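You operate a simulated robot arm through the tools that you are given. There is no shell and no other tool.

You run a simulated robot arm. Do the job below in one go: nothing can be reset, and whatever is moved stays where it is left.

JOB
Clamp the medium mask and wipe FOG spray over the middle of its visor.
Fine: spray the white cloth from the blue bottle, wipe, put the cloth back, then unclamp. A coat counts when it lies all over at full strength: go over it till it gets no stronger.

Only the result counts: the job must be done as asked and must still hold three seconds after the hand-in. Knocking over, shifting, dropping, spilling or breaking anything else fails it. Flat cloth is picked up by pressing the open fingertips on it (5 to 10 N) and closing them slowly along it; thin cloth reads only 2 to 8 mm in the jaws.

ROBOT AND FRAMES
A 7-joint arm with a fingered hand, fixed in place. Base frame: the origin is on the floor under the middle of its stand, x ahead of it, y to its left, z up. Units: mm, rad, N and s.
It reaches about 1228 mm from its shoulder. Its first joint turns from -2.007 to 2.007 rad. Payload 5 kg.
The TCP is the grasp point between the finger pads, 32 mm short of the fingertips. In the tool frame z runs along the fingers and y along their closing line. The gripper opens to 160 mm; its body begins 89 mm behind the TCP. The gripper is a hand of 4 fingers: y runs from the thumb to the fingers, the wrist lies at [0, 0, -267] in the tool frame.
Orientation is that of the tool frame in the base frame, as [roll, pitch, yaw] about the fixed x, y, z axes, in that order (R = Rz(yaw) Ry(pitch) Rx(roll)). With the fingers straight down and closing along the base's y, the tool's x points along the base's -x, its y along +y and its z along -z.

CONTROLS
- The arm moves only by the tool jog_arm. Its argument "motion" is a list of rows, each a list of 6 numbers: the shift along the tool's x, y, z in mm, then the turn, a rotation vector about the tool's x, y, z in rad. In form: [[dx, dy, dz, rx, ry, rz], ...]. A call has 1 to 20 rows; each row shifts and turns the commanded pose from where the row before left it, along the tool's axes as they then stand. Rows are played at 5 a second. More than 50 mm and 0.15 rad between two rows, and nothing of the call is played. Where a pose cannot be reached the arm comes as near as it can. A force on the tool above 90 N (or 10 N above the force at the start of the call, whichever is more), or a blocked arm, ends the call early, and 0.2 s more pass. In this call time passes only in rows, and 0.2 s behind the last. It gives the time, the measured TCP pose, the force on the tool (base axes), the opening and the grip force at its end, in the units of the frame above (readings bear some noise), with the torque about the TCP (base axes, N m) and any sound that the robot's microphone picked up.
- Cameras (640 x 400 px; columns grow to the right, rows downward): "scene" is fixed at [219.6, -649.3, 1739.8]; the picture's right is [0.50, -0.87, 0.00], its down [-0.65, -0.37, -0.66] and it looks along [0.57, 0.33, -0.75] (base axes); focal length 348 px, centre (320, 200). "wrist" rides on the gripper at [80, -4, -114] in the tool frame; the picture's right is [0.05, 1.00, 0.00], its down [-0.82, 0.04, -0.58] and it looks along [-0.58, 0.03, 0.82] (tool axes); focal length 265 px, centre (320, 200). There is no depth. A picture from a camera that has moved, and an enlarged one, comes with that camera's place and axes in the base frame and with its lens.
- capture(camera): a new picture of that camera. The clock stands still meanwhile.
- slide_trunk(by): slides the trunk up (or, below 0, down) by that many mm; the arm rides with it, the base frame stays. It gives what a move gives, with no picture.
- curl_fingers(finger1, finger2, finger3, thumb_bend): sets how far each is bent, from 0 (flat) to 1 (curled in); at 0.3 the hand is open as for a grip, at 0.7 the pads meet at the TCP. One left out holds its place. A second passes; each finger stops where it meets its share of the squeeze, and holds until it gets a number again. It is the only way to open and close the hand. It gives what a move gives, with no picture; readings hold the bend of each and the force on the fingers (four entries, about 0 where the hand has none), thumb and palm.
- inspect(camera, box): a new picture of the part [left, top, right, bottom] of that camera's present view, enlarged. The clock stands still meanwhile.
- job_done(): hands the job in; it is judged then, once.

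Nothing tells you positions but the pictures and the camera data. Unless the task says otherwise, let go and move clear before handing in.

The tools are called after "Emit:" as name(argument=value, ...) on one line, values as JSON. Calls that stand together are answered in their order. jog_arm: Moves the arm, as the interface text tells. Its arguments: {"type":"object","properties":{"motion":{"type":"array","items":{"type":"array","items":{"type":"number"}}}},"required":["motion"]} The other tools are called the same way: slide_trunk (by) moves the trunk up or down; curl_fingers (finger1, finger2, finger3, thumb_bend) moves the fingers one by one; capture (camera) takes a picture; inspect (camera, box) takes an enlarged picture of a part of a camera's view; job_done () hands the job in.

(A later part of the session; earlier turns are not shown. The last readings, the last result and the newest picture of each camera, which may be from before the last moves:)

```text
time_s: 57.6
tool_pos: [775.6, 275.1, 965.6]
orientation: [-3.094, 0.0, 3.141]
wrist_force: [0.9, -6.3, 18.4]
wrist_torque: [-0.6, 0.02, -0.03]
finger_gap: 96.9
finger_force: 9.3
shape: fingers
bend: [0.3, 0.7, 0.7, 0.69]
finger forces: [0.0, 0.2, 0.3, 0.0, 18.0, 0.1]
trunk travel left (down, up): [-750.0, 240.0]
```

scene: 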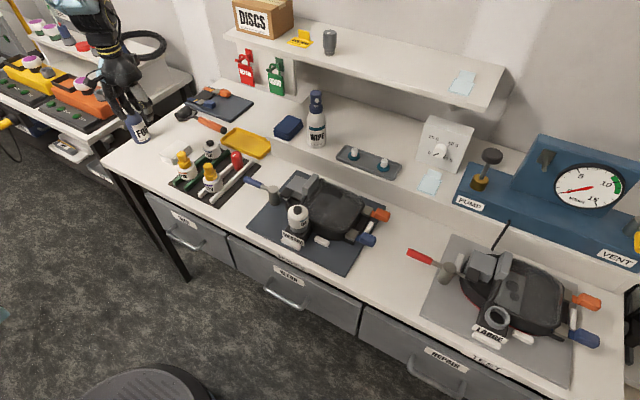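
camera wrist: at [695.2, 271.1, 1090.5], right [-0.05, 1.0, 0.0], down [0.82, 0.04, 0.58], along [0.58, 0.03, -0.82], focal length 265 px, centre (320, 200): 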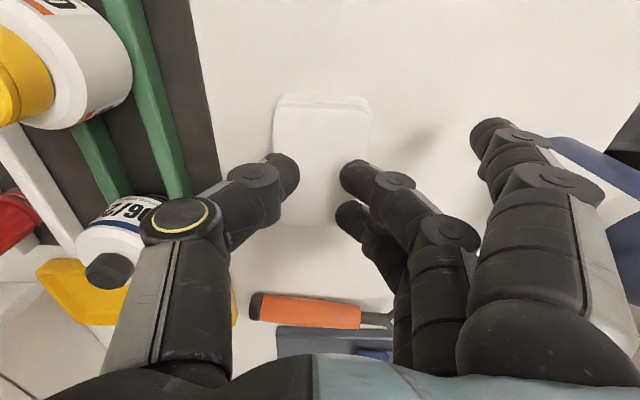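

Emit:
jog_arm(motion=[[0, 0.4, -0.6, 0.014, 0, 0]])

Emit:
inspect(camera="wrist", box=[240, 80, 440, 240])

Emit:
inspect(camera="scene", box=[140, 110, 200, 165])

```text
time_s: 58.0
tool_pos: [774.4, 276.8, 965.6]
orientation: [-3.081, 0.0, -3.141]
wrist_force: [1.4, -2.3, 10.0]
wrist_torque: [-0.31, -0.05, 0.02]
finger_gap: 96.7
finger_force: 5.7
shape: fingers
bend: [0.3, 0.7, 0.7, 0.69]
finger forces: [0.0, 0.7, 0.9, 0.1, 9.9, 0.0]
trunk travel left (down, up): [-750.0, 240.0]
```

```text
2.50 times, centred on (340, 160) of wrist
camera zoom: at [694.7, 279.7, 1077.5], right [-0.05, 1.0, -0.06], down [0.82, 0.08, 0.57], along [0.58, -0.02, -0.82], focal length 664 px, centre (270, 300)
```

zoom: 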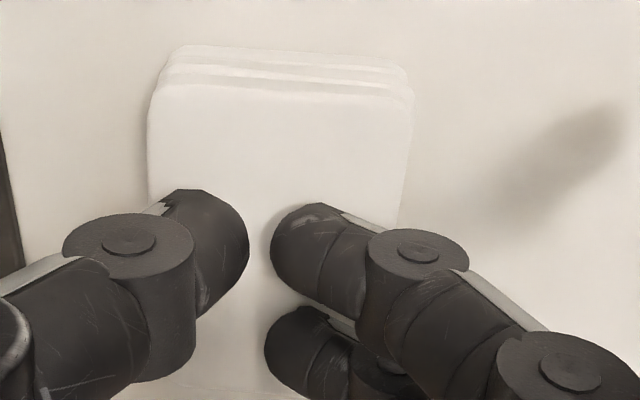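

```text
7.27 times, centred on (170, 138) of scene
camera zoom: at [219.6, -649.3, 1739.8], right [0.5, -0.87, 0.0], down [-0.65, -0.37, -0.66], along [0.57, 0.33, -0.75], focal length 2527 px, centre (1411, 654)
```

zoom: 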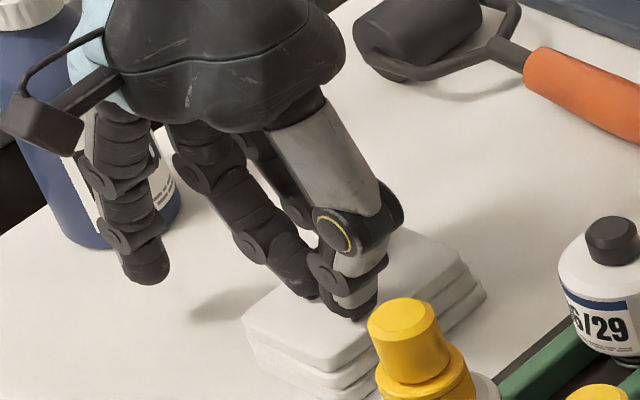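

Emit:
jog_arm(motion=[[0, 0.2, 0, 0.01, 0, 0]])

Emit:
jog_arm(motion=[[0, 0, 0.5, 0.003, 0, 0]])

Emit:
curl_fingers(finger2=0.715, finger3=0.715, thumb_bend=0.7)

```text
time_s: 58.4
tool_pos: [774.2, 278.0, 965.1]
orientation: [-3.071, 0.0, -3.141]
wrist_force: [0.3, -1.3, 8.3]
wrist_torque: [-0.14, -0.07, 0.01]
finger_gap: 96.0
finger_force: 4.7
shape: fingers
bend: [0.3, 0.7, 0.7, 0.69]
finger forces: [0.0, 1.7, 1.8, 0.0, 5.3, 0.1]
trunk travel left (down, up): [-750.0, 240.0]
```

```text
time_s: 58.8
tool_pos: [774.8, 277.6, 965.7]
orientation: [-3.068, 0.001, 3.141]
wrist_force: [-1.4, 0.5, 7.6]
wrist_torque: [0.01, -0.07, 0.0]
finger_gap: 94.9
finger_force: 3.4
shape: fingers
bend: [0.3, 0.7, 0.7, 0.69]
finger forces: [0.0, 2.4, 2.5, 0.1, 2.7, 0.1]
trunk travel left (down, up): [-750.0, 240.0]
```

```text
time_s: 59.8
tool_pos: [775.0, 277.4, 964.4]
orientation: [-3.067, 0.001, -3.14]
wrist_force: [0.7, -0.6, -0.3]
wrist_torque: [0.01, 0.01, 0.02]
finger_gap: 92.8
finger_force: 0.1
shape: fingers
bend: [0.3, 0.71, 0.71, 0.7]
finger forces: [0.1, 0.1, 0.1, 0.0, 0.1, 0.0]
trunk travel left (down, up): [-750.0, 240.0]
```

Emit:
jog_arm(motion=[[0, 0, 1.0, 0, 0, 0]])

Emit:
jog_arm(motion=[[0, 0, 0.6, 0, 0, 0]])

Emit:
curl_fingers(finger2=0.725, finger3=0.725, thumb_bend=0.708)

Emit:
inspect(camera="wrist", box=[240, 80, 440, 240])

```text
time_s: 60.2
tool_pos: [774.7, 276.4, 963.9]
orientation: [-3.067, -0.002, 3.141]
wrist_force: [0.8, -0.3, 3.7]
wrist_torque: [-0.1, 0.0, 0.03]
finger_gap: 92.7
finger_force: 2.2
shape: fingers
bend: [0.3, 0.71, 0.71, 0.7]
finger forces: [0.0, 0.0, 0.0, 0.0, 4.3, 0.0]
trunk travel left (down, up): [-750.0, 240.0]
```

```text
time_s: 60.6
tool_pos: [775.3, 275.9, 964.3]
orientation: [-3.069, 0.001, -3.141]
wrist_force: [1.2, -1.4, 10.1]
wrist_torque: [-0.19, -0.08, 0.0]
finger_gap: 92.3
finger_force: 5.6
shape: fingers
bend: [0.3, 0.71, 0.71, 0.7]
finger forces: [0.0, 1.7, 0.2, 0.0, 9.2, 0.0]
trunk travel left (down, up): [-750.0, 240.0]
```

```text
time_s: 61.6
tool_pos: [774.6, 276.8, 963.9]
orientation: [-3.069, 0.002, -3.14]
wrist_force: [3.7, -1.7, 14.0]
wrist_torque: [-0.27, -0.12, 0.09]
finger_gap: 92.4
finger_force: 8.0
shape: fingers
bend: [0.3, 0.71, 0.72, 0.7]
finger forces: [0.0, 0.0, 0.1, 0.0, 14.8, 0.0]
trunk travel left (down, up): [-750.0, 240.0]
```

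```text
2.50 times, centred on (340, 160) of wrist
camera zoom: at [695.3, 280.6, 1075.8], right [-0.05, 1.0, -0.07], down [0.81, 0.08, 0.57], along [0.58, -0.03, -0.82], focal length 664 px, centre (270, 300)
```

zoom: 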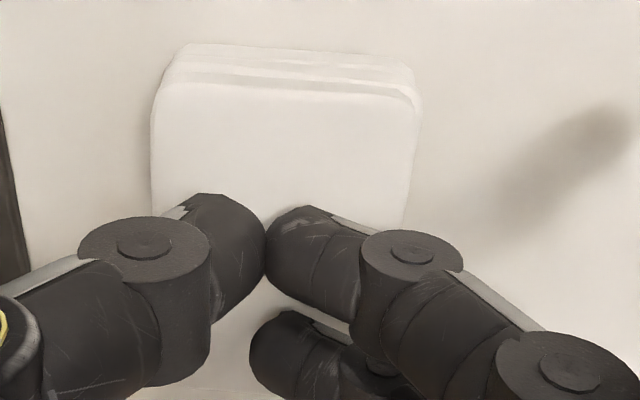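

Emit:
curl_fingers(finger2=0.75, finger3=0.72, thumb_bend=0.73)

Emit:
jog_arm(motion=[[0, 0, -4, 0, 0, 0], [0, 0, -6, 0, 0, 0]])

Emit:
capture(camera="wrist")

Emit:
inspect(camera="scene", box=[140, 110, 200, 165])

```text
time_s: 62.6
tool_pos: [772.2, 277.1, 963.3]
orientation: [-3.069, 0.001, 3.14]
wrist_force: [0.1, -1.5, 6.7]
wrist_torque: [-0.13, 0.04, 0.02]
finger_gap: 90.8
finger_force: 0.1
shape: fingers
bend: [0.3, 0.73, 0.72, 0.72]
finger forces: [0.0, 0.0, 0.0, 0.0, 0.0, 0.1]
trunk travel left (down, up): [-750.0, 240.0]
```

```text
time_s: 63.2
tool_pos: [773.6, 278.5, 972.8]
orientation: [-3.067, 0.001, -3.141]
wrist_force: [0.3, -0.6, -0.6]
wrist_torque: [-0.02, -0.01, -0.01]
finger_gap: 90.9
finger_force: 0.0
shape: fingers
bend: [0.3, 0.73, 0.72, 0.72]
finger forces: [0.1, 0.0, 0.0, 0.0, 0.0, 0.1]
trunk travel left (down, up): [-750.0, 240.0]
```

```text
taken
camera wrist: at [694.7, 282.2, 1085.4], right [-0.05, 1.0, -0.07], down [0.82, 0.08, 0.57], along [0.58, -0.03, -0.82], focal length 265 px, centre (320, 200)
```

wrist: 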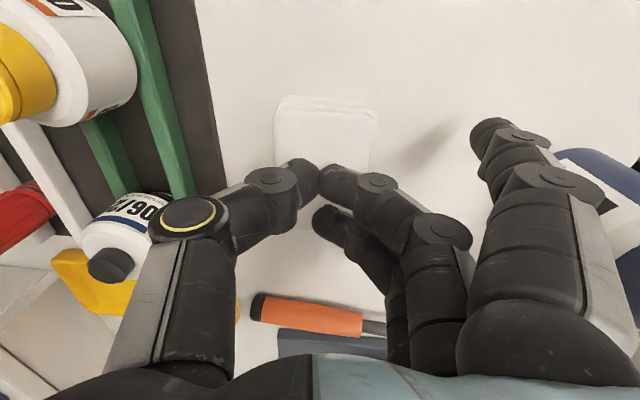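

```text
7.27 times, centred on (170, 138) of scene
camera zoom: at [219.6, -649.3, 1739.8], right [0.5, -0.87, 0.0], down [-0.65, -0.37, -0.66], along [0.57, 0.33, -0.75], focal length 2527 px, centre (1411, 654)
```

zoom: 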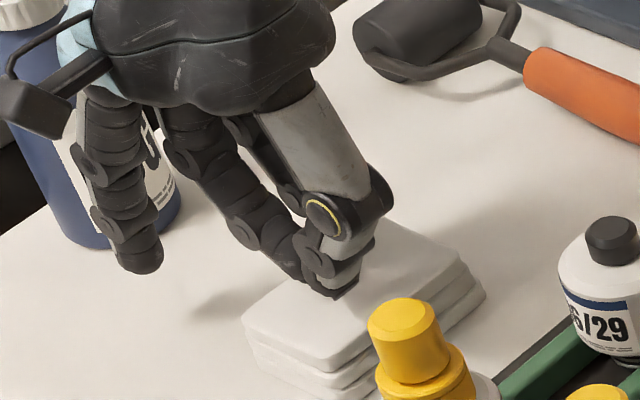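

The grip missed: the tips met without holding the cloth, and the stack hasn't moved. I'll retry with all four digits closing together as a jaw, centred on the cloth, keeping the pressure on throughout.

Emit:
jog_arm(motion=[[0, 0, -15, -0.03, 0, 0], [-9, 0, 0, 0, 0, 0]])

Emit:
curl_fingers(finger1=0.62, finger2=0.62, finger3=0.62, thumb_bend=0.62)

Emit:
capture(camera="wrist")

```text
time_s: 63.8
tool_pos: [783.9, 278.7, 987.7]
orientation: [-3.098, -0.001, 3.141]
wrist_force: [0.0, 0.0, -0.9]
wrist_torque: [-0.03, 0.02, 0.03]
finger_gap: 91.2
finger_force: 0.1
shape: fingers
bend: [0.3, 0.73, 0.72, 0.72]
finger forces: [0.0, 0.0, 0.0, 0.0, 0.0, 0.0]
trunk travel left (down, up): [-750.0, 240.0]
```

```text
time_s: 64.8
tool_pos: [782.9, 278.5, 989.2]
orientation: [-3.098, -0.001, -3.14]
wrist_force: [0.3, -0.3, 0.1]
wrist_torque: [0.01, -0.02, -0.01]
finger_gap: 46.5
finger_force: 0.0
shape: fingers
bend: [0.62, 0.62, 0.62, 0.62]
finger forces: [0.1, 0.1, 0.1, 0.0, 0.1, 0.0]
trunk travel left (down, up): [-750.0, 240.0]
```

```text
taken
camera wrist: at [704.2, 280.0, 1100.4], right [-0.05, 1.0, -0.04], down [0.82, 0.07, 0.57], along [0.58, -0.01, -0.82], focal length 265 px, centre (320, 200)
```

wrist: 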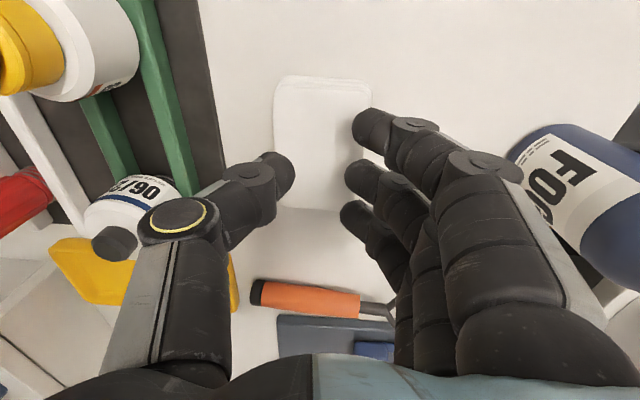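

Emit:
jog_arm(motion=[[0, -1.5, 6, -0.03, 0, 0], [0, 0, 8, 0, 0, 0], [0, 0, 3, 0, 0, 0]])

Emit:
jog_arm(motion=[[0, 0, 1.2, 0, 0, 0]])

Emit:
jog_arm(motion=[[0, 0, 0.8, 0, 0, 0]])

```text
time_s: 65.6
tool_pos: [781.8, 275.0, 970.8]
orientation: [-3.128, -0.001, -3.141]
wrist_force: [-0.4, 0.7, 0.7]
wrist_torque: [-0.01, 0.0, 0.01]
finger_gap: 46.3
finger_force: 0.0
shape: fingers
bend: [0.62, 0.62, 0.62, 0.62]
finger forces: [0.4, 0.0, 0.0, 0.0, 0.0, 0.1]
trunk travel left (down, up): [-750.0, 240.0]
```

```text
time_s: 66.0
tool_pos: [783.2, 275.8, 971.6]
orientation: [-3.127, 0.0, 3.141]
wrist_force: [-1.4, -1.2, 6.7]
wrist_torque: [0.12, 0.11, -0.02]
finger_gap: 45.9
finger_force: 3.2
shape: fingers
bend: [0.62, 0.62, 0.62, 0.62]
finger forces: [2.9, 1.6, 1.4, 0.1, 0.4, 0.0]
trunk travel left (down, up): [-750.0, 240.0]
```

```text
time_s: 66.4
tool_pos: [781.6, 276.1, 970.6]
orientation: [-3.129, 0.001, -3.141]
wrist_force: [-1.8, -0.1, 12.0]
wrist_torque: [0.1, 0.11, -0.01]
finger_gap: 45.8
finger_force: 5.5
shape: fingers
bend: [0.62, 0.62, 0.62, 0.62]
finger forces: [4.2, 2.2, 2.0, 0.0, 2.4, 0.0]
trunk travel left (down, up): [-750.0, 240.0]
```

All four tips bear on the cloth. I'll close in small steps and follow with the arm.

Emit:
curl_fingers(finger1=0.63, finger2=0.63, finger3=0.63, thumb_bend=0.63)

Emit:
curl_fingers(finger1=0.64, finger2=0.64, finger3=0.64, thumb_bend=0.64)

```text
time_s: 67.4
tool_pos: [783.0, 276.5, 970.6]
orientation: [-3.128, 0.003, 3.141]
wrist_force: [-0.8, 3.5, 12.7]
wrist_torque: [0.41, 0.08, -0.03]
finger_gap: 44.6
finger_force: 6.4
shape: fingers
bend: [0.63, 0.63, 0.63, 0.63]
finger forces: [5.2, 3.5, 3.2, 0.1, 1.1, 0.0]
trunk travel left (down, up): [-750.0, 240.0]
```

```text
time_s: 68.4
tool_pos: [782.2, 277.0, 969.0]
orientation: [-3.127, 0.001, 3.141]
wrist_force: [-0.3, 4.6, 10.5]
wrist_torque: [0.38, 0.18, -0.02]
finger_gap: 42.3
finger_force: 5.3
shape: fingers
bend: [0.64, 0.64, 0.64, 0.64]
finger forces: [6.6, 2.3, 1.7, 0.0, 0.0, 0.1]
trunk travel left (down, up): [-750.0, 240.0]
```

Emit:
jog_arm(motion=[[0, -0.2, 0.2, -0.008, 0, 0]])

Emit:
curl_fingers(finger1=0.65, finger2=0.65, finger3=0.65, thumb_bend=0.65)

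Emit:
jog_arm(motion=[[0, 0, 0.5, 0, 0, 0]])

```text
time_s: 68.8
tool_pos: [782.2, 276.3, 969.2]
orientation: [-3.134, -0.001, -3.14]
wrist_force: [-0.6, 1.4, 12.0]
wrist_torque: [0.08, 0.07, -0.03]
finger_gap: 41.0
finger_force: 5.8
shape: fingers
bend: [0.64, 0.64, 0.64, 0.64]
finger forces: [3.5, 1.9, 1.7, 0.0, 5.0, 0.1]
trunk travel left (down, up): [-750.0, 240.0]
```

```text
time_s: 69.8
tool_pos: [782.3, 276.2, 969.1]
orientation: [-3.136, 0.001, -3.14]
wrist_force: [-1.7, -2.3, 7.1]
wrist_torque: [-0.33, 0.03, -0.07]
finger_gap: 38.1
finger_force: 3.4
shape: fingers
bend: [0.65, 0.65, 0.65, 0.65]
finger forces: [0.1, 0.1, 0.0, 0.0, 7.5, 0.0]
trunk travel left (down, up): [-750.0, 240.0]
```

```text
time_s: 70.2
tool_pos: [782.6, 275.5, 969.2]
orientation: [-3.136, 0.002, 3.141]
wrist_force: [0.1, -2.8, 11.1]
wrist_torque: [-0.45, -0.01, 0.0]
finger_gap: 38.1
finger_force: 5.7
shape: fingers
bend: [0.65, 0.65, 0.65, 0.65]
finger forces: [0.0, 0.0, 0.1, 0.1, 11.7, 0.0]
trunk travel left (down, up): [-750.0, 240.0]
```

Emit:
jog_arm(motion=[[0, 0.3, -0.1, 0.01, 0, 0]])

Emit:
curl_fingers(finger1=0.655, finger2=0.655, finger3=0.655, thumb_bend=0.655)

Emit:
jog_arm(motion=[[0, 0.1, 0.3, 0.003, 0, 0]])

```text
time_s: 70.6
tool_pos: [782.5, 275.3, 969.2]
orientation: [-3.127, -0.001, 3.14]
wrist_force: [-0.4, -0.6, 9.8]
wrist_torque: [-0.16, 0.04, 0.02]
finger_gap: 37.8
finger_force: 5.1
shape: fingers
bend: [0.65, 0.65, 0.65, 0.65]
finger forces: [1.3, 1.2, 1.2, 0.0, 6.0, 0.0]
trunk travel left (down, up): [-750.0, 240.0]
```

```text
time_s: 71.6
tool_pos: [784.2, 276.2, 969.5]
orientation: [-3.125, 0.001, 3.141]
wrist_force: [-0.4, 0.2, 9.4]
wrist_torque: [-0.09, -0.02, 0.03]
finger_gap: 37.8
finger_force: 4.9
shape: fingers
bend: [0.65, 0.65, 0.65, 0.65]
finger forces: [1.4, 1.4, 1.5, 0.1, 4.8, 0.0]
trunk travel left (down, up): [-750.0, 240.0]
```

```text
time_s: 72.0
tool_pos: [781.5, 275.6, 969.5]
orientation: [-3.122, 0.0, 3.141]
wrist_force: [-0.3, 0.0, 8.3]
wrist_torque: [0.09, 0.0, 0.01]
finger_gap: 37.4
finger_force: 4.2
shape: fingers
bend: [0.65, 0.65, 0.65, 0.65]
finger forces: [2.1, 2.0, 2.0, 0.0, 2.1, 0.1]
trunk travel left (down, up): [-750.0, 240.0]
```

Emit:
curl_fingers(finger1=0.66, finger2=0.66, finger3=0.66, thumb_bend=0.66)

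Emit:
jog_arm(motion=[[0, 0, 0.3, 0, 0, 0]])

Emit:
curl_fingers(finger1=0.665, finger2=0.665, finger3=0.665, thumb_bend=0.665)

Emit:
jog_arm(motion=[[0, 0, 0.4, 0, 0, 0]])

```text
time_s: 73.0
tool_pos: [783.2, 275.8, 968.1]
orientation: [-3.123, 0.0, -3.14]
wrist_force: [0.5, 0.2, 3.1]
wrist_torque: [0.06, 0.0, 0.01]
finger_gap: 34.2
finger_force: 1.4
shape: fingers
bend: [0.66, 0.66, 0.66, 0.66]
finger forces: [0.5, 1.0, 1.0, 0.0, 0.2, 0.0]
trunk travel left (down, up): [-750.0, 240.0]
```

```text
time_s: 73.4
tool_pos: [781.8, 276.3, 969.1]
orientation: [-3.12, 0.0, 3.142]
wrist_force: [-0.3, 0.0, 4.0]
wrist_torque: [0.1, 0.02, 0.01]
finger_gap: 34.1
finger_force: 2.8
shape: fingers
bend: [0.66, 0.66, 0.66, 0.66]
finger forces: [1.3, 1.5, 1.2, 0.0, 0.8, 0.1]
trunk travel left (down, up): [-750.0, 240.0]
```

```text
time_s: 74.4
tool_pos: [782.7, 275.7, 967.5]
orientation: [-3.122, 0.0, 3.141]
wrist_force: [-0.7, 1.0, 6.0]
wrist_torque: [0.07, 0.0, 0.0]
finger_gap: 34.1
finger_force: 2.8
shape: fingers
bend: [0.66, 0.66, 0.66, 0.66]
finger forces: [1.6, 1.7, 1.4, 0.0, 1.1, 0.0]
trunk travel left (down, up): [-750.0, 240.0]
```

```text
time_s: 74.8
tool_pos: [781.3, 276.5, 968.3]
orientation: [-3.124, 0.002, -3.141]
wrist_force: [-0.2, -0.4, 8.4]
wrist_torque: [0.04, -0.01, -0.02]
finger_gap: 33.9
finger_force: 3.4
shape: fingers
bend: [0.66, 0.66, 0.66, 0.66]
finger forces: [1.6, 1.8, 1.6, 0.1, 2.3, 0.0]
trunk travel left (down, up): [-750.0, 240.0]
```

Emit:
jog_arm(motion=[[0, 0, 0.4, 0, 0, 0]])

Emit:
curl_fingers(finger1=0.67, finger2=0.67, finger3=0.67, thumb_bend=0.67)

Emit:
jog_arm(motion=[[0, 0, 0.6, 0, 0, 0]])

```text
time_s: 75.2
tool_pos: [782.2, 276.1, 967.8]
orientation: [-3.122, 0.002, -3.14]
wrist_force: [-0.9, 0.4, 13.9]
wrist_torque: [-0.05, 0.09, 0.01]
finger_gap: 34.1
finger_force: 7.4
shape: fingers
bend: [0.66, 0.66, 0.66, 0.66]
finger forces: [3.0, 2.6, 2.1, 0.1, 6.4, 0.0]
trunk travel left (down, up): [-750.0, 240.0]
```

```text
time_s: 76.2
tool_pos: [782.6, 276.5, 968.0]
orientation: [-3.122, 0.002, -3.14]
wrist_force: [2.6, 0.0, 16.9]
wrist_torque: [-0.07, -0.01, 0.0]
finger_gap: 32.7
finger_force: 8.2
shape: fingers
bend: [0.67, 0.67, 0.67, 0.67]
finger forces: [3.5, 2.9, 2.1, 0.1, 8.0, 0.1]
trunk travel left (down, up): [-750.0, 240.0]
```

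```text
time_s: 76.6
tool_pos: [781.9, 275.5, 966.9]
orientation: [-3.122, 0.001, 3.141]
wrist_force: [0.8, -0.7, 19.9]
wrist_torque: [-0.14, 0.03, 0.03]
finger_gap: 32.3
finger_force: 10.4
shape: fingers
bend: [0.67, 0.67, 0.67, 0.67]
finger forces: [3.8, 3.2, 2.4, 0.0, 10.6, 0.0]
trunk travel left (down, up): [-750.0, 240.0]
```

Emit:
jog_arm(motion=[[0, 0.1, -0.6, 0.004, 0, 0]])

Emit:
curl_fingers(finger1=0.68, finger2=0.68, finger3=0.68, thumb_bend=0.68)

Emit:
inspect(camera="wrist", box=[240, 80, 440, 240])

```text
time_s: 77.0
tool_pos: [783.1, 276.6, 967.2]
orientation: [-3.12, 0.0, -3.141]
wrist_force: [0.6, -0.8, 15.2]
wrist_torque: [0.0, -0.02, -0.04]
finger_gap: 32.4
finger_force: 8.1
shape: fingers
bend: [0.67, 0.67, 0.67, 0.67]
finger forces: [3.3, 3.1, 2.5, 0.0, 6.8, 0.0]
trunk travel left (down, up): [-750.0, 240.0]
```

```text
time_s: 78.0
tool_pos: [781.8, 277.1, 967.1]
orientation: [-3.119, 0.0, 3.141]
wrist_force: [-0.6, -0.4, 4.4]
wrist_torque: [-0.02, -0.01, -0.01]
finger_gap: 28.4
finger_force: 2.0
shape: fingers
bend: [0.68, 0.68, 0.68, 0.68]
finger forces: [0.8, 0.9, 1.1, 0.0, 2.1, 0.1]
trunk travel left (down, up): [-750.0, 240.0]
```

```text
2.50 times, centred on (340, 160) of wrist
camera zoom: at [703.3, 275.6, 1078.9], right [-0.05, 1.0, -0.02], down [0.82, 0.06, 0.58], along [0.58, 0.01, -0.82], focal length 664 px, centre (270, 300)
```

zoom: 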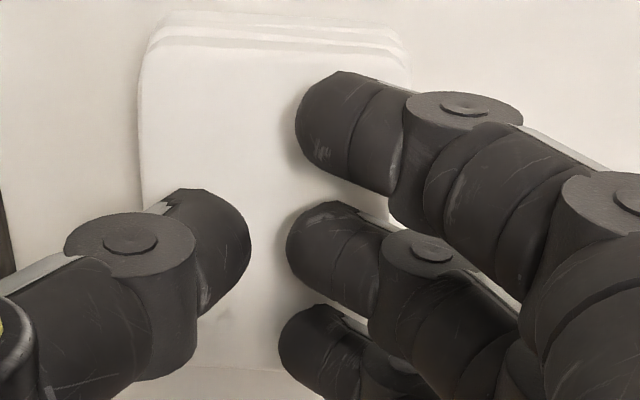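

Emit:
jog_arm(motion=[[0, 0, 0.8, 0, 0, 0]])

Emit:
curl_fingers(finger1=0.69, finger2=0.69, finger3=0.69, thumb_bend=0.69)

Emit:
jog_arm(motion=[[0, 0, 0.7, 0, 0, 0]])

```text
time_s: 78.4
tool_pos: [782.3, 276.6, 967.4]
orientation: [-3.118, 0.0, 3.14]
wrist_force: [-1.4, 0.1, 8.6]
wrist_torque: [-0.05, 0.05, -0.03]
finger_gap: 28.3
finger_force: 4.3
shape: fingers
bend: [0.68, 0.68, 0.68, 0.68]
finger forces: [1.9, 1.6, 1.3, 0.1, 4.2, 0.0]
trunk travel left (down, up): [-750.0, 240.0]
```

```text
time_s: 79.4
tool_pos: [782.8, 276.8, 966.2]
orientation: [-3.119, 0.0, 3.141]
wrist_force: [0.2, 0.4, 3.2]
wrist_torque: [0.03, -0.01, -0.01]
finger_gap: 25.9
finger_force: 1.6
shape: fingers
bend: [0.69, 0.69, 0.69, 0.69]
finger forces: [0.8, 0.9, 0.9, 0.0, 1.3, 0.0]
trunk travel left (down, up): [-750.0, 240.0]
```

```text
time_s: 79.8
tool_pos: [783.0, 277.0, 965.5]
orientation: [-3.119, -0.001, 3.141]
wrist_force: [-0.1, 1.1, 8.2]
wrist_torque: [0.02, 0.01, -0.03]
finger_gap: 26.0
finger_force: 4.3
shape: fingers
bend: [0.69, 0.69, 0.69, 0.69]
finger forces: [1.9, 1.7, 1.5, 0.1, 3.0, 0.0]
trunk travel left (down, up): [-750.0, 240.0]
```

Contact is balanced and kept. I'll continue closing to 0.70 and beyond.

Emit:
jog_arm(motion=[[0, 0, 0.3, 0, 0, 0]])

Emit:
curl_fingers(finger1=0.7, finger2=0.7, finger3=0.7, thumb_bend=0.7)

Emit:
jog_arm(motion=[[0, 0, 0.8, 0, 0, 0]])

Emit:
inspect(camera="wrist", box=[240, 80, 440, 240])

```text
time_s: 80.2
tool_pos: [783.5, 277.6, 966.6]
orientation: [-3.118, 0.002, -3.141]
wrist_force: [0.9, 0.9, 11.8]
wrist_torque: [-0.01, 0.0, -0.01]
finger_gap: 25.7
finger_force: 6.2
shape: fingers
bend: [0.69, 0.69, 0.69, 0.69]
finger forces: [2.6, 2.2, 1.8, 0.1, 5.2, 0.1]
trunk travel left (down, up): [-750.0, 240.0]
```

```text
time_s: 81.2
tool_pos: [782.3, 275.6, 964.8]
orientation: [-3.119, 0.001, 3.141]
wrist_force: [-0.5, -0.4, 8.4]
wrist_torque: [-0.09, -0.01, -0.02]
finger_gap: 24.1
finger_force: 4.6
shape: fingers
bend: [0.7, 0.7, 0.7, 0.7]
finger forces: [1.3, 1.2, 1.1, 0.1, 4.9, 0.0]
trunk travel left (down, up): [-750.0, 240.0]
```

```text
time_s: 81.6
tool_pos: [782.9, 276.3, 965.0]
orientation: [-3.119, 0.001, 3.141]
wrist_force: [-2.4, 0.2, 13.2]
wrist_torque: [-0.06, 0.12, -0.02]
finger_gap: 23.8
finger_force: 6.4
shape: fingers
bend: [0.7, 0.7, 0.7, 0.7]
finger forces: [2.1, 2.0, 1.9, 0.0, 7.0, 0.0]
trunk travel left (down, up): [-750.0, 240.0]
```

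```text
2.50 times, centred on (340, 160) of wrist
camera zoom: at [703.6, 275.3, 1077.1], right [-0.05, 1.0, -0.02], down [0.81, 0.05, 0.58], along [0.58, 0.01, -0.82], focal length 664 px, centre (270, 300)
```

zoom: 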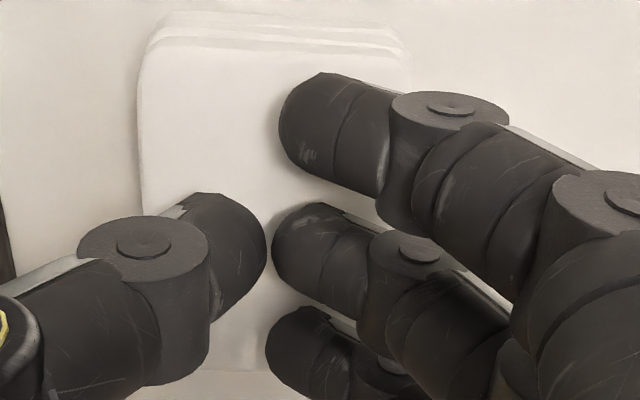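

Emit:
curl_fingers(finger1=0.71, finger2=0.71, finger3=0.71, thumb_bend=0.71)

Emit:
jog_arm(motion=[[0, 0, 0.5, 0, 0, 0]])

Emit:
curl_fingers(finger1=0.72, finger2=0.72, finger3=0.72, thumb_bend=0.72)

Emit:
inspect(camera="wrist", box=[240, 80, 440, 240])

```text
time_s: 82.6
tool_pos: [782.8, 276.1, 964.9]
orientation: [-3.118, -0.001, -3.141]
wrist_force: [-0.5, -2.1, 8.8]
wrist_torque: [-0.17, 0.02, -0.03]
finger_gap: 21.5
finger_force: 3.8
shape: fingers
bend: [0.71, 0.71, 0.71, 0.71]
finger forces: [0.0, 0.0, 0.0, 0.1, 8.2, 0.0]
trunk travel left (down, up): [-750.0, 240.0]
```

```text
time_s: 83.0
tool_pos: [782.5, 276.1, 964.1]
orientation: [-3.12, 0.0, 3.141]
wrist_force: [-2.6, -3.4, 11.8]
wrist_torque: [-0.27, 0.08, -0.02]
finger_gap: 21.7
finger_force: 6.1
shape: fingers
bend: [0.71, 0.71, 0.71, 0.71]
finger forces: [0.0, 0.1, 0.0, 0.0, 12.5, 0.0]
trunk travel left (down, up): [-750.0, 240.0]
```

```text
time_s: 84.0
tool_pos: [783.3, 276.5, 964.6]
orientation: [-3.119, -0.002, -3.141]
wrist_force: [-0.4, -4.0, 10.3]
wrist_torque: [-0.29, 0.03, -0.02]
finger_gap: 19.7
finger_force: 6.8
shape: fingers
bend: [0.72, 0.71, 0.72, 0.71]
finger forces: [0.0, 0.0, 0.1, 0.1, 13.1, 0.0]
trunk travel left (down, up): [-750.0, 240.0]
```

```text
2.50 times, centred on (340, 160) of wrist
camera zoom: at [704.1, 275.1, 1076.0], right [-0.05, 1.0, -0.02], down [0.81, 0.05, 0.58], along [0.58, 0.01, -0.82], focal length 664 px, centre (270, 300)
```

zoom: 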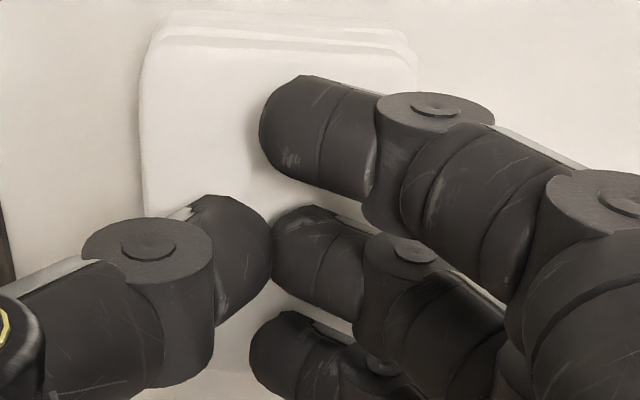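

The fingers lifted off in the last bit of closing. I'll reopen slightly to 0.69, preload with a touch more roll so the fingers stay in contact, then close right through.

Emit:
curl_fingers(finger1=0.69, finger2=0.69, finger3=0.69, thumb_bend=0.69)

Emit:
jog_arm(motion=[[0, 0.4, -0.8, 0.014, 0, 0]])

```text
time_s: 85.0
tool_pos: [784.1, 276.4, 964.6]
orientation: [-3.118, 0.0, -3.141]
wrist_force: [0.9, 1.2, 18.9]
wrist_torque: [0.03, 0.0, 0.06]
finger_gap: 22.5
finger_force: 10.3
shape: fingers
bend: [0.7, 0.7, 0.7, 0.71]
finger forces: [3.9, 4.7, 3.6, 0.0, 8.0, 0.0]
trunk travel left (down, up): [-750.0, 240.0]
```

```text
time_s: 85.4
tool_pos: [783.1, 276.3, 965.2]
orientation: [-3.106, 0.0, 3.142]
wrist_force: [4.2, 1.6, 12.7]
wrist_torque: [0.01, -0.17, -0.03]
finger_gap: 22.8
finger_force: 6.1
shape: fingers
bend: [0.7, 0.7, 0.7, 0.7]
finger forces: [2.6, 3.7, 3.1, 0.0, 3.5, 0.1]
trunk travel left (down, up): [-750.0, 240.0]
```

Emit:
curl_fingers(finger1=0.73, finger2=0.73, finger3=0.73, thumb_bend=0.73)

Emit:
jog_arm(motion=[[0, 0, -3, 0, 0, 0], [0, 0, -7, 0, 0, 0]])

Emit:
capture(camera="wrist")

Emit:
inspect(camera="scene", box=[140, 110, 200, 165])

```text
time_s: 86.4
tool_pos: [782.4, 277.1, 964.8]
orientation: [-3.105, 0.002, 3.141]
wrist_force: [0.0, 0.3, -0.1]
wrist_torque: [-0.01, 0.01, -0.01]
finger_gap: 18.5
finger_force: 0.1
shape: fingers
bend: [0.73, 0.72, 0.73, 0.72]
finger forces: [0.1, 0.0, 0.0, 0.0, 0.0, 0.1]
trunk travel left (down, up): [-750.0, 240.0]
```

```text
time_s: 87.0
tool_pos: [783.5, 277.1, 975.3]
orientation: [-3.106, 0.0, 3.141]
wrist_force: [-0.4, 0.1, 0.4]
wrist_torque: [0.01, 0.0, -0.03]
finger_gap: 18.5
finger_force: 0.1
shape: fingers
bend: [0.73, 0.72, 0.73, 0.72]
finger forces: [0.0, 0.0, 0.0, 0.1, 0.1, 0.1]
trunk travel left (down, up): [-750.0, 240.0]
```

```text
taken
camera wrist: at [703.8, 277.5, 1086.9], right [-0.05, 1.0, -0.04], down [0.82, 0.06, 0.58], along [0.58, 0.0, -0.82], focal length 265 px, centre (320, 200)
```

wrist: 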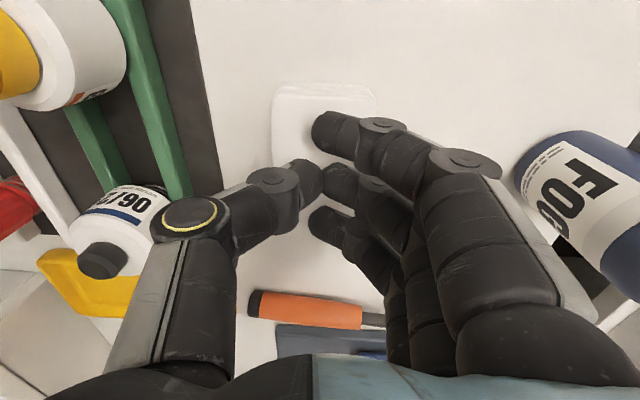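

```text
7.27 times, centred on (170, 138) of scene
camera zoom: at [219.6, -649.3, 1739.8], right [0.5, -0.87, 0.0], down [-0.65, -0.37, -0.66], along [0.57, 0.33, -0.75], focal length 2527 px, centre (1411, 654)
```

zoom: 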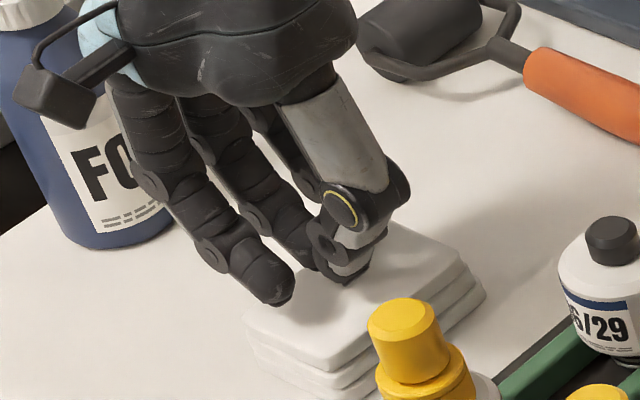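

Still no grip, and the stack is undisturbed. I'll lift a little and test in the air what the gap and shape readings do with equal bends, so I know what a proper jaw closure looks like.

Emit:
jog_arm(motion=[[0, 0, -20, -0.035, 0, 0], [0, 0, -20, 0, 0, 0]])

Emit:
curl_fingers(finger1=0.3, finger2=0.3, finger3=0.3, thumb_bend=0.3)

Emit:
curl_fingers(finger1=0.7, finger2=0.7, finger3=0.7, thumb_bend=0.7)

Emit:
capture(camera="wrist")

```text
time_s: 87.6
tool_pos: [782.1, 278.5, 1013.4]
orientation: [-3.14, -0.002, -3.141]
wrist_force: [-0.6, 0.3, -0.4]
wrist_torque: [-0.05, 0.02, -0.01]
finger_gap: 18.4
finger_force: 0.0
shape: fingers
bend: [0.73, 0.72, 0.73, 0.72]
finger forces: [0.0, 0.1, 0.0, 0.0, 0.1, 0.1]
trunk travel left (down, up): [-750.0, 240.0]
```

```text
time_s: 88.6
tool_pos: [783.6, 278.8, 1013.6]
orientation: [-3.139, 0.001, -3.141]
wrist_force: [-0.4, 0.1, 0.1]
wrist_torque: [0.03, 0.0, -0.05]
finger_gap: 170.1
finger_force: 0.0
shape: fingers
bend: [0.3, 0.3, 0.3, 0.3]
finger forces: [0.0, 0.0, 0.1, 0.0, 0.1, 0.0]
trunk travel left (down, up): [-750.0, 240.0]
```

```text
time_s: 89.6
tool_pos: [784.6, 277.5, 1014.9]
orientation: [-3.14, 0.001, 3.141]
wrist_force: [0.4, 0.1, 0.2]
wrist_torque: [0.02, -0.02, -0.01]
finger_gap: 24.0
finger_force: 0.0
shape: fingers
bend: [0.7, 0.7, 0.7, 0.7]
finger forces: [0.1, 0.0, 0.0, 0.0, 0.0, 0.0]
trunk travel left (down, up): [-750.0, 240.0]
```

```text
taken
camera wrist: at [704.6, 274.6, 1125.6], right [-0.05, 1.0, 0.0], down [0.82, 0.04, 0.58], along [0.58, 0.03, -0.82], focal length 265 px, centre (320, 200)
```

wrist: 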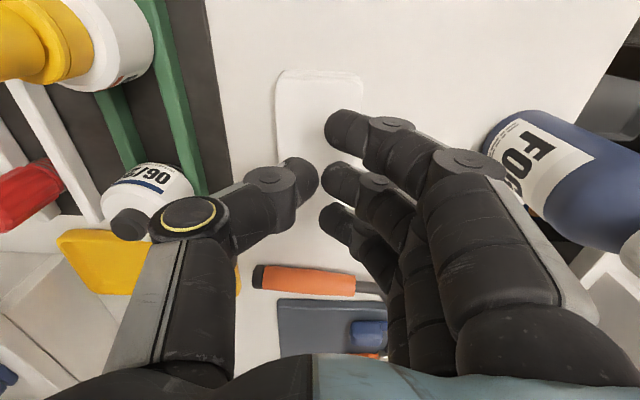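

Readings stay in "fingers" mode, where 0.7 reads 24, so the gap value includes sideways offset. I'll go back down at 0.69 and take the last part of the closing in 0.01 steps with contact on both sides at each one.

Emit:
curl_fingers(finger1=0.66, finger2=0.66, finger3=0.66, thumb_bend=0.66)

Emit:
jog_arm(motion=[[0, -1.0, 25, 0.022, 0, 0], [0, 0, 15, 0, 0, 0], [0, 0, 4.5, 0, 0, 0]])

Emit:
jog_arm(motion=[[0, 0, 1, 0, 0, 0]])

```text
time_s: 90.6
tool_pos: [783.4, 277.7, 1013.9]
orientation: [-3.14, -0.001, 3.141]
wrist_force: [-0.5, 0.4, -0.5]
wrist_torque: [0.0, 0.01, -0.02]
finger_gap: 33.3
finger_force: 0.1
shape: fingers
bend: [0.66, 0.66, 0.66, 0.66]
finger forces: [0.0, 0.1, 0.1, 0.0, 0.1, 0.0]
trunk travel left (down, up): [-750.0, 240.0]
```

```text
time_s: 91.4
tool_pos: [783.1, 276.8, 968.9]
orientation: [-3.116, 0.001, -3.14]
wrist_force: [0.2, -0.7, -0.5]
wrist_torque: [0.01, 0.01, 0.0]
finger_gap: 33.1
finger_force: 0.1
shape: fingers
bend: [0.66, 0.66, 0.66, 0.66]
finger forces: [0.0, 0.1, 0.0, 0.1, 0.0, 0.0]
trunk travel left (down, up): [-750.0, 240.0]
```

```text
time_s: 91.8
tool_pos: [784.0, 276.7, 969.0]
orientation: [-3.118, 0.0, 3.141]
wrist_force: [-0.1, 0.4, 0.0]
wrist_torque: [-0.02, 0.02, 0.02]
finger_gap: 33.1
finger_force: 0.0
shape: fingers
bend: [0.66, 0.66, 0.66, 0.66]
finger forces: [0.1, 0.0, 0.0, 0.0, 0.0, 0.0]
trunk travel left (down, up): [-750.0, 240.0]
```

Emit:
jog_arm(motion=[[0, 0, 0.8, 0, 0, 0]])

Emit:
jog_arm(motion=[[0, 0, 0.7, 0, 0, 0]])

```text
time_s: 92.2
tool_pos: [782.8, 277.7, 968.2]
orientation: [-3.116, 0.0, -3.141]
wrist_force: [0.5, -0.6, 2.8]
wrist_torque: [0.02, 0.0, 0.01]
finger_gap: 33.0
finger_force: 1.2
shape: fingers
bend: [0.66, 0.66, 0.66, 0.66]
finger forces: [1.2, 1.1, 1.0, 0.1, 0.0, 0.0]
trunk travel left (down, up): [-750.0, 240.0]
```

```text
time_s: 92.6
tool_pos: [782.2, 277.3, 968.1]
orientation: [-3.117, 0.001, -3.141]
wrist_force: [-1.2, -0.3, 5.7]
wrist_torque: [0.12, 0.05, 0.01]
finger_gap: 33.1
finger_force: 3.7
shape: fingers
bend: [0.66, 0.66, 0.66, 0.66]
finger forces: [2.5, 2.2, 1.9, 0.0, 0.4, 0.1]
trunk travel left (down, up): [-750.0, 240.0]
```

Emit:
jog_arm(motion=[[0, 0, 0.5, 0, 0, 0]])

Emit:
curl_fingers(finger1=0.67, finger2=0.67, finger3=0.67, thumb_bend=0.67)

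Emit:
jog_arm(motion=[[0, 0, 0.6, 0, 0, 0]])

Emit:
curl_fingers(finger1=0.68, finger2=0.68, finger3=0.68, thumb_bend=0.68)

Emit:
jog_arm(motion=[[0, 0, 0.7, 0, 0, 0]])

Emit:
curl_fingers(finger1=0.69, finger2=0.69, finger3=0.69, thumb_bend=0.69)

Emit:
jog_arm(motion=[[0, 0, 0.7, 0, 0, 0]])

```text
time_s: 93.0
tool_pos: [783.7, 277.1, 968.5]
orientation: [-3.119, 0.002, -3.14]
wrist_force: [-1.2, 1.9, 10.5]
wrist_torque: [0.18, 0.03, 0.03]
finger_gap: 32.9
finger_force: 5.5
shape: fingers
bend: [0.66, 0.66, 0.66, 0.66]
finger forces: [3.6, 3.2, 2.7, 0.0, 0.8, 0.0]
trunk travel left (down, up): [-750.0, 240.0]
```

```text
time_s: 94.0
tool_pos: [782.8, 275.7, 967.5]
orientation: [-3.117, -0.001, 3.14]
wrist_force: [0.1, 0.8, 8.7]
wrist_torque: [0.18, 0.01, 0.0]
finger_gap: 30.9
finger_force: 4.1
shape: fingers
bend: [0.67, 0.67, 0.67, 0.67]
finger forces: [2.9, 2.8, 2.6, 0.1, 0.5, 0.0]
trunk travel left (down, up): [-750.0, 240.0]
```

```text
time_s: 94.4
tool_pos: [783.4, 275.9, 967.6]
orientation: [-3.117, 0.0, -3.141]
wrist_force: [-0.4, 1.9, 11.8]
wrist_torque: [0.16, 0.0, 0.01]
finger_gap: 30.7
finger_force: 5.8
shape: fingers
bend: [0.67, 0.67, 0.67, 0.67]
finger forces: [3.6, 3.3, 2.9, 0.0, 1.9, 0.0]
trunk travel left (down, up): [-750.0, 240.0]
```

```text
time_s: 95.4
tool_pos: [782.7, 275.1, 967.0]
orientation: [-3.119, 0.001, -3.141]
wrist_force: [0.4, 2.0, 7.6]
wrist_torque: [0.06, 0.01, 0.04]
finger_gap: 28.3
finger_force: 3.5
shape: fingers
bend: [0.68, 0.68, 0.68, 0.68]
finger forces: [1.5, 2.4, 2.3, 0.1, 1.6, 0.1]
trunk travel left (down, up): [-750.0, 240.0]
```

```text
time_s: 95.8
tool_pos: [783.7, 276.9, 967.8]
orientation: [-3.119, 0.0, -3.141]
wrist_force: [-1.6, 0.4, 12.6]
wrist_torque: [0.07, 0.07, 0.01]
finger_gap: 28.4
finger_force: 6.3
shape: fingers
bend: [0.68, 0.68, 0.68, 0.68]
finger forces: [2.5, 3.0, 2.6, 0.0, 4.2, 0.0]
trunk travel left (down, up): [-750.0, 240.0]
```

```text
time_s: 96.8
tool_pos: [784.0, 276.0, 966.6]
orientation: [-3.116, 0.001, -3.142]
wrist_force: [-2.4, -0.1, 8.8]
wrist_torque: [0.01, 0.06, 0.0]
finger_gap: 26.2
finger_force: 4.4
shape: fingers
bend: [0.69, 0.69, 0.69, 0.69]
finger forces: [1.7, 1.6, 1.5, 0.0, 3.2, 0.0]
trunk travel left (down, up): [-750.0, 240.0]
```

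```text
time_s: 97.2
tool_pos: [783.4, 275.3, 967.7]
orientation: [-3.118, 0.003, -3.14]
wrist_force: [-0.8, 0.1, 10.6]
wrist_torque: [-0.05, 0.03, -0.03]
finger_gap: 25.7
finger_force: 5.2
shape: fingers
bend: [0.69, 0.69, 0.69, 0.69]
finger forces: [2.0, 1.8, 1.6, 0.1, 5.0, 0.1]
trunk travel left (down, up): [-750.0, 240.0]
```

Emit:
jog_arm(motion=[[0, 0.2, 0.2, 0.01, 0, 0]])

Emit:
curl_fingers(finger1=0.7, finger2=0.7, finger3=0.7, thumb_bend=0.7)

Emit:
jog_arm(motion=[[0, 0.2, 0.7, 0.008, 0, 0]])

```text
time_s: 97.6
tool_pos: [783.0, 276.9, 966.1]
orientation: [-3.108, 0.001, 3.141]
wrist_force: [-1.0, 1.7, 12.6]
wrist_torque: [0.05, 0.07, -0.05]
finger_gap: 26.0
finger_force: 5.5
shape: fingers
bend: [0.69, 0.69, 0.69, 0.69]
finger forces: [3.2, 2.9, 2.5, 0.0, 3.1, 0.0]
trunk travel left (down, up): [-750.0, 240.0]
```

```text
time_s: 98.6
tool_pos: [783.4, 277.3, 965.1]
orientation: [-3.108, -0.001, 3.141]
wrist_force: [-0.4, 0.9, 8.1]
wrist_torque: [0.04, -0.05, 0.03]
finger_gap: 23.6
finger_force: 3.7
shape: fingers
bend: [0.7, 0.7, 0.7, 0.7]
finger forces: [1.3, 1.9, 2.4, 0.1, 2.3, 0.0]
trunk travel left (down, up): [-750.0, 240.0]
```

```text
time_s: 99.0
tool_pos: [782.9, 277.8, 965.5]
orientation: [-3.1, 0.002, 3.14]
wrist_force: [0.6, 2.3, 10.3]
wrist_torque: [0.1, 0.0, 0.0]
finger_gap: 23.1
finger_force: 5.1
shape: fingers
bend: [0.7, 0.7, 0.7, 0.7]
finger forces: [2.7, 2.9, 3.0, 0.0, 1.7, 0.0]
trunk travel left (down, up): [-750.0, 240.0]
```

Emit:
jog_arm(motion=[[0, 0, 0.4, 0, 0, 0]])

Emit:
curl_fingers(finger1=0.71, finger2=0.71, finger3=0.71, thumb_bend=0.71)

Emit:
jog_arm(motion=[[0, 0.2, 0.7, 0.008, 0, 0]])

Emit:
inspect(camera="wrist", box=[240, 80, 440, 240])

```text
time_s: 99.4
tool_pos: [782.6, 277.0, 965.6]
orientation: [-3.098, 0.003, 3.141]
wrist_force: [-0.1, 2.1, 13.7]
wrist_torque: [0.09, -0.02, 0.01]
finger_gap: 23.3
finger_force: 7.4
shape: fingers
bend: [0.7, 0.7, 0.7, 0.7]
finger forces: [3.1, 3.3, 3.3, 0.0, 3.3, 0.0]
trunk travel left (down, up): [-750.0, 240.0]
```

```text
time_s: 100.4
tool_pos: [782.7, 276.7, 964.2]
orientation: [-3.099, -0.001, 3.14]
wrist_force: [-0.8, -1.1, 5.9]
wrist_torque: [-0.06, 0.04, 0.0]
finger_gap: 21.6
finger_force: 2.6
shape: fingers
bend: [0.71, 0.71, 0.71, 0.71]
finger forces: [0.0, 0.0, 0.0, 0.0, 6.5, 0.0]
trunk travel left (down, up): [-750.0, 240.0]
```

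```text
time_s: 100.8
tool_pos: [782.5, 276.6, 964.3]
orientation: [-3.09, -0.001, -3.14]
wrist_force: [-0.9, -2.2, 10.4]
wrist_torque: [-0.14, 0.03, 0.02]
finger_gap: 21.4
finger_force: 6.0
shape: fingers
bend: [0.71, 0.71, 0.71, 0.71]
finger forces: [0.3, 3.2, 0.1, 0.0, 8.4, 0.1]
trunk travel left (down, up): [-750.0, 240.0]
```

```text
2.50 times, centred on (340, 160) of wrist
camera zoom: at [703.4, 279.0, 1076.1], right [-0.05, 1.0, -0.05], down [0.81, 0.07, 0.58], along [0.58, -0.01, -0.82], focal length 664 px, centre (270, 300)
```

zoom: 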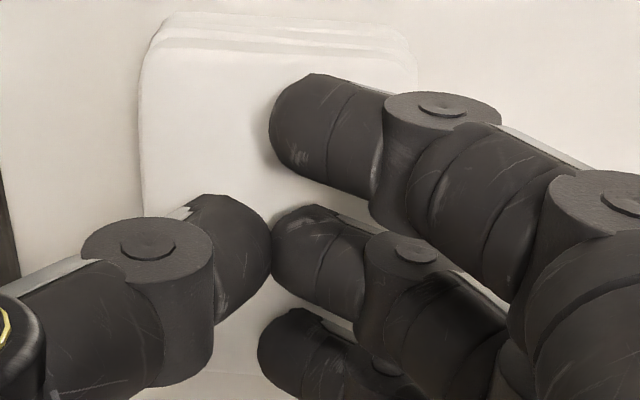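

Emit:
curl_fingers(finger1=0.72, finger2=0.74, finger3=0.72, thumb_bend=0.74)

Emit:
jog_arm(motion=[[0, 0, -4, 0, 0, 0], [0, 0, -8, 0, 0, 0]])

Emit:
inspect(camera="scene", box=[140, 110, 200, 165])

```text
time_s: 101.8
tool_pos: [783.5, 277.2, 963.1]
orientation: [-3.091, -0.001, 3.14]
wrist_force: [-1.4, -1.3, 2.6]
wrist_torque: [-0.01, 0.01, 0.01]
finger_gap: 19.4
finger_force: 0.0
shape: fingers
bend: [0.72, 0.72, 0.72, 0.73]
finger forces: [0.0, 0.0, 0.1, 0.0, 0.0, 0.0]
trunk travel left (down, up): [-750.0, 240.0]
```

```text
time_s: 102.4
tool_pos: [784.1, 278.1, 975.8]
orientation: [-3.091, 0.001, -3.141]
wrist_force: [-0.4, 0.1, -0.8]
wrist_torque: [0.0, 0.02, -0.01]
finger_gap: 19.5
finger_force: 0.1
shape: fingers
bend: [0.72, 0.72, 0.72, 0.72]
finger forces: [0.0, 0.0, 0.0, 0.1, 0.1, 0.1]
trunk travel left (down, up): [-750.0, 240.0]
```

```text
7.27 times, centred on (170, 138) of scene
camera zoom: at [219.6, -649.3, 1739.8], right [0.5, -0.87, 0.0], down [-0.65, -0.37, -0.66], along [0.57, 0.33, -0.75], focal length 2527 px, centre (1411, 654)
```

zoom: 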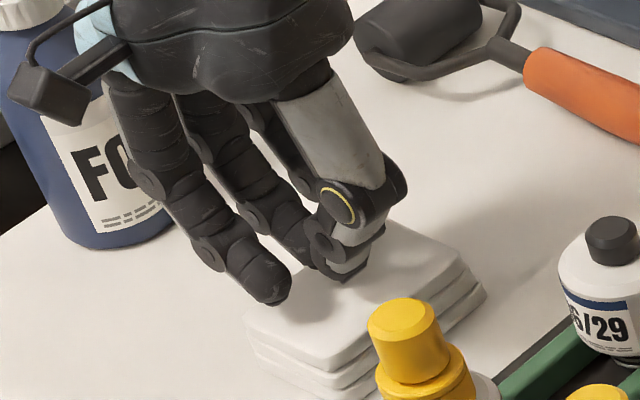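

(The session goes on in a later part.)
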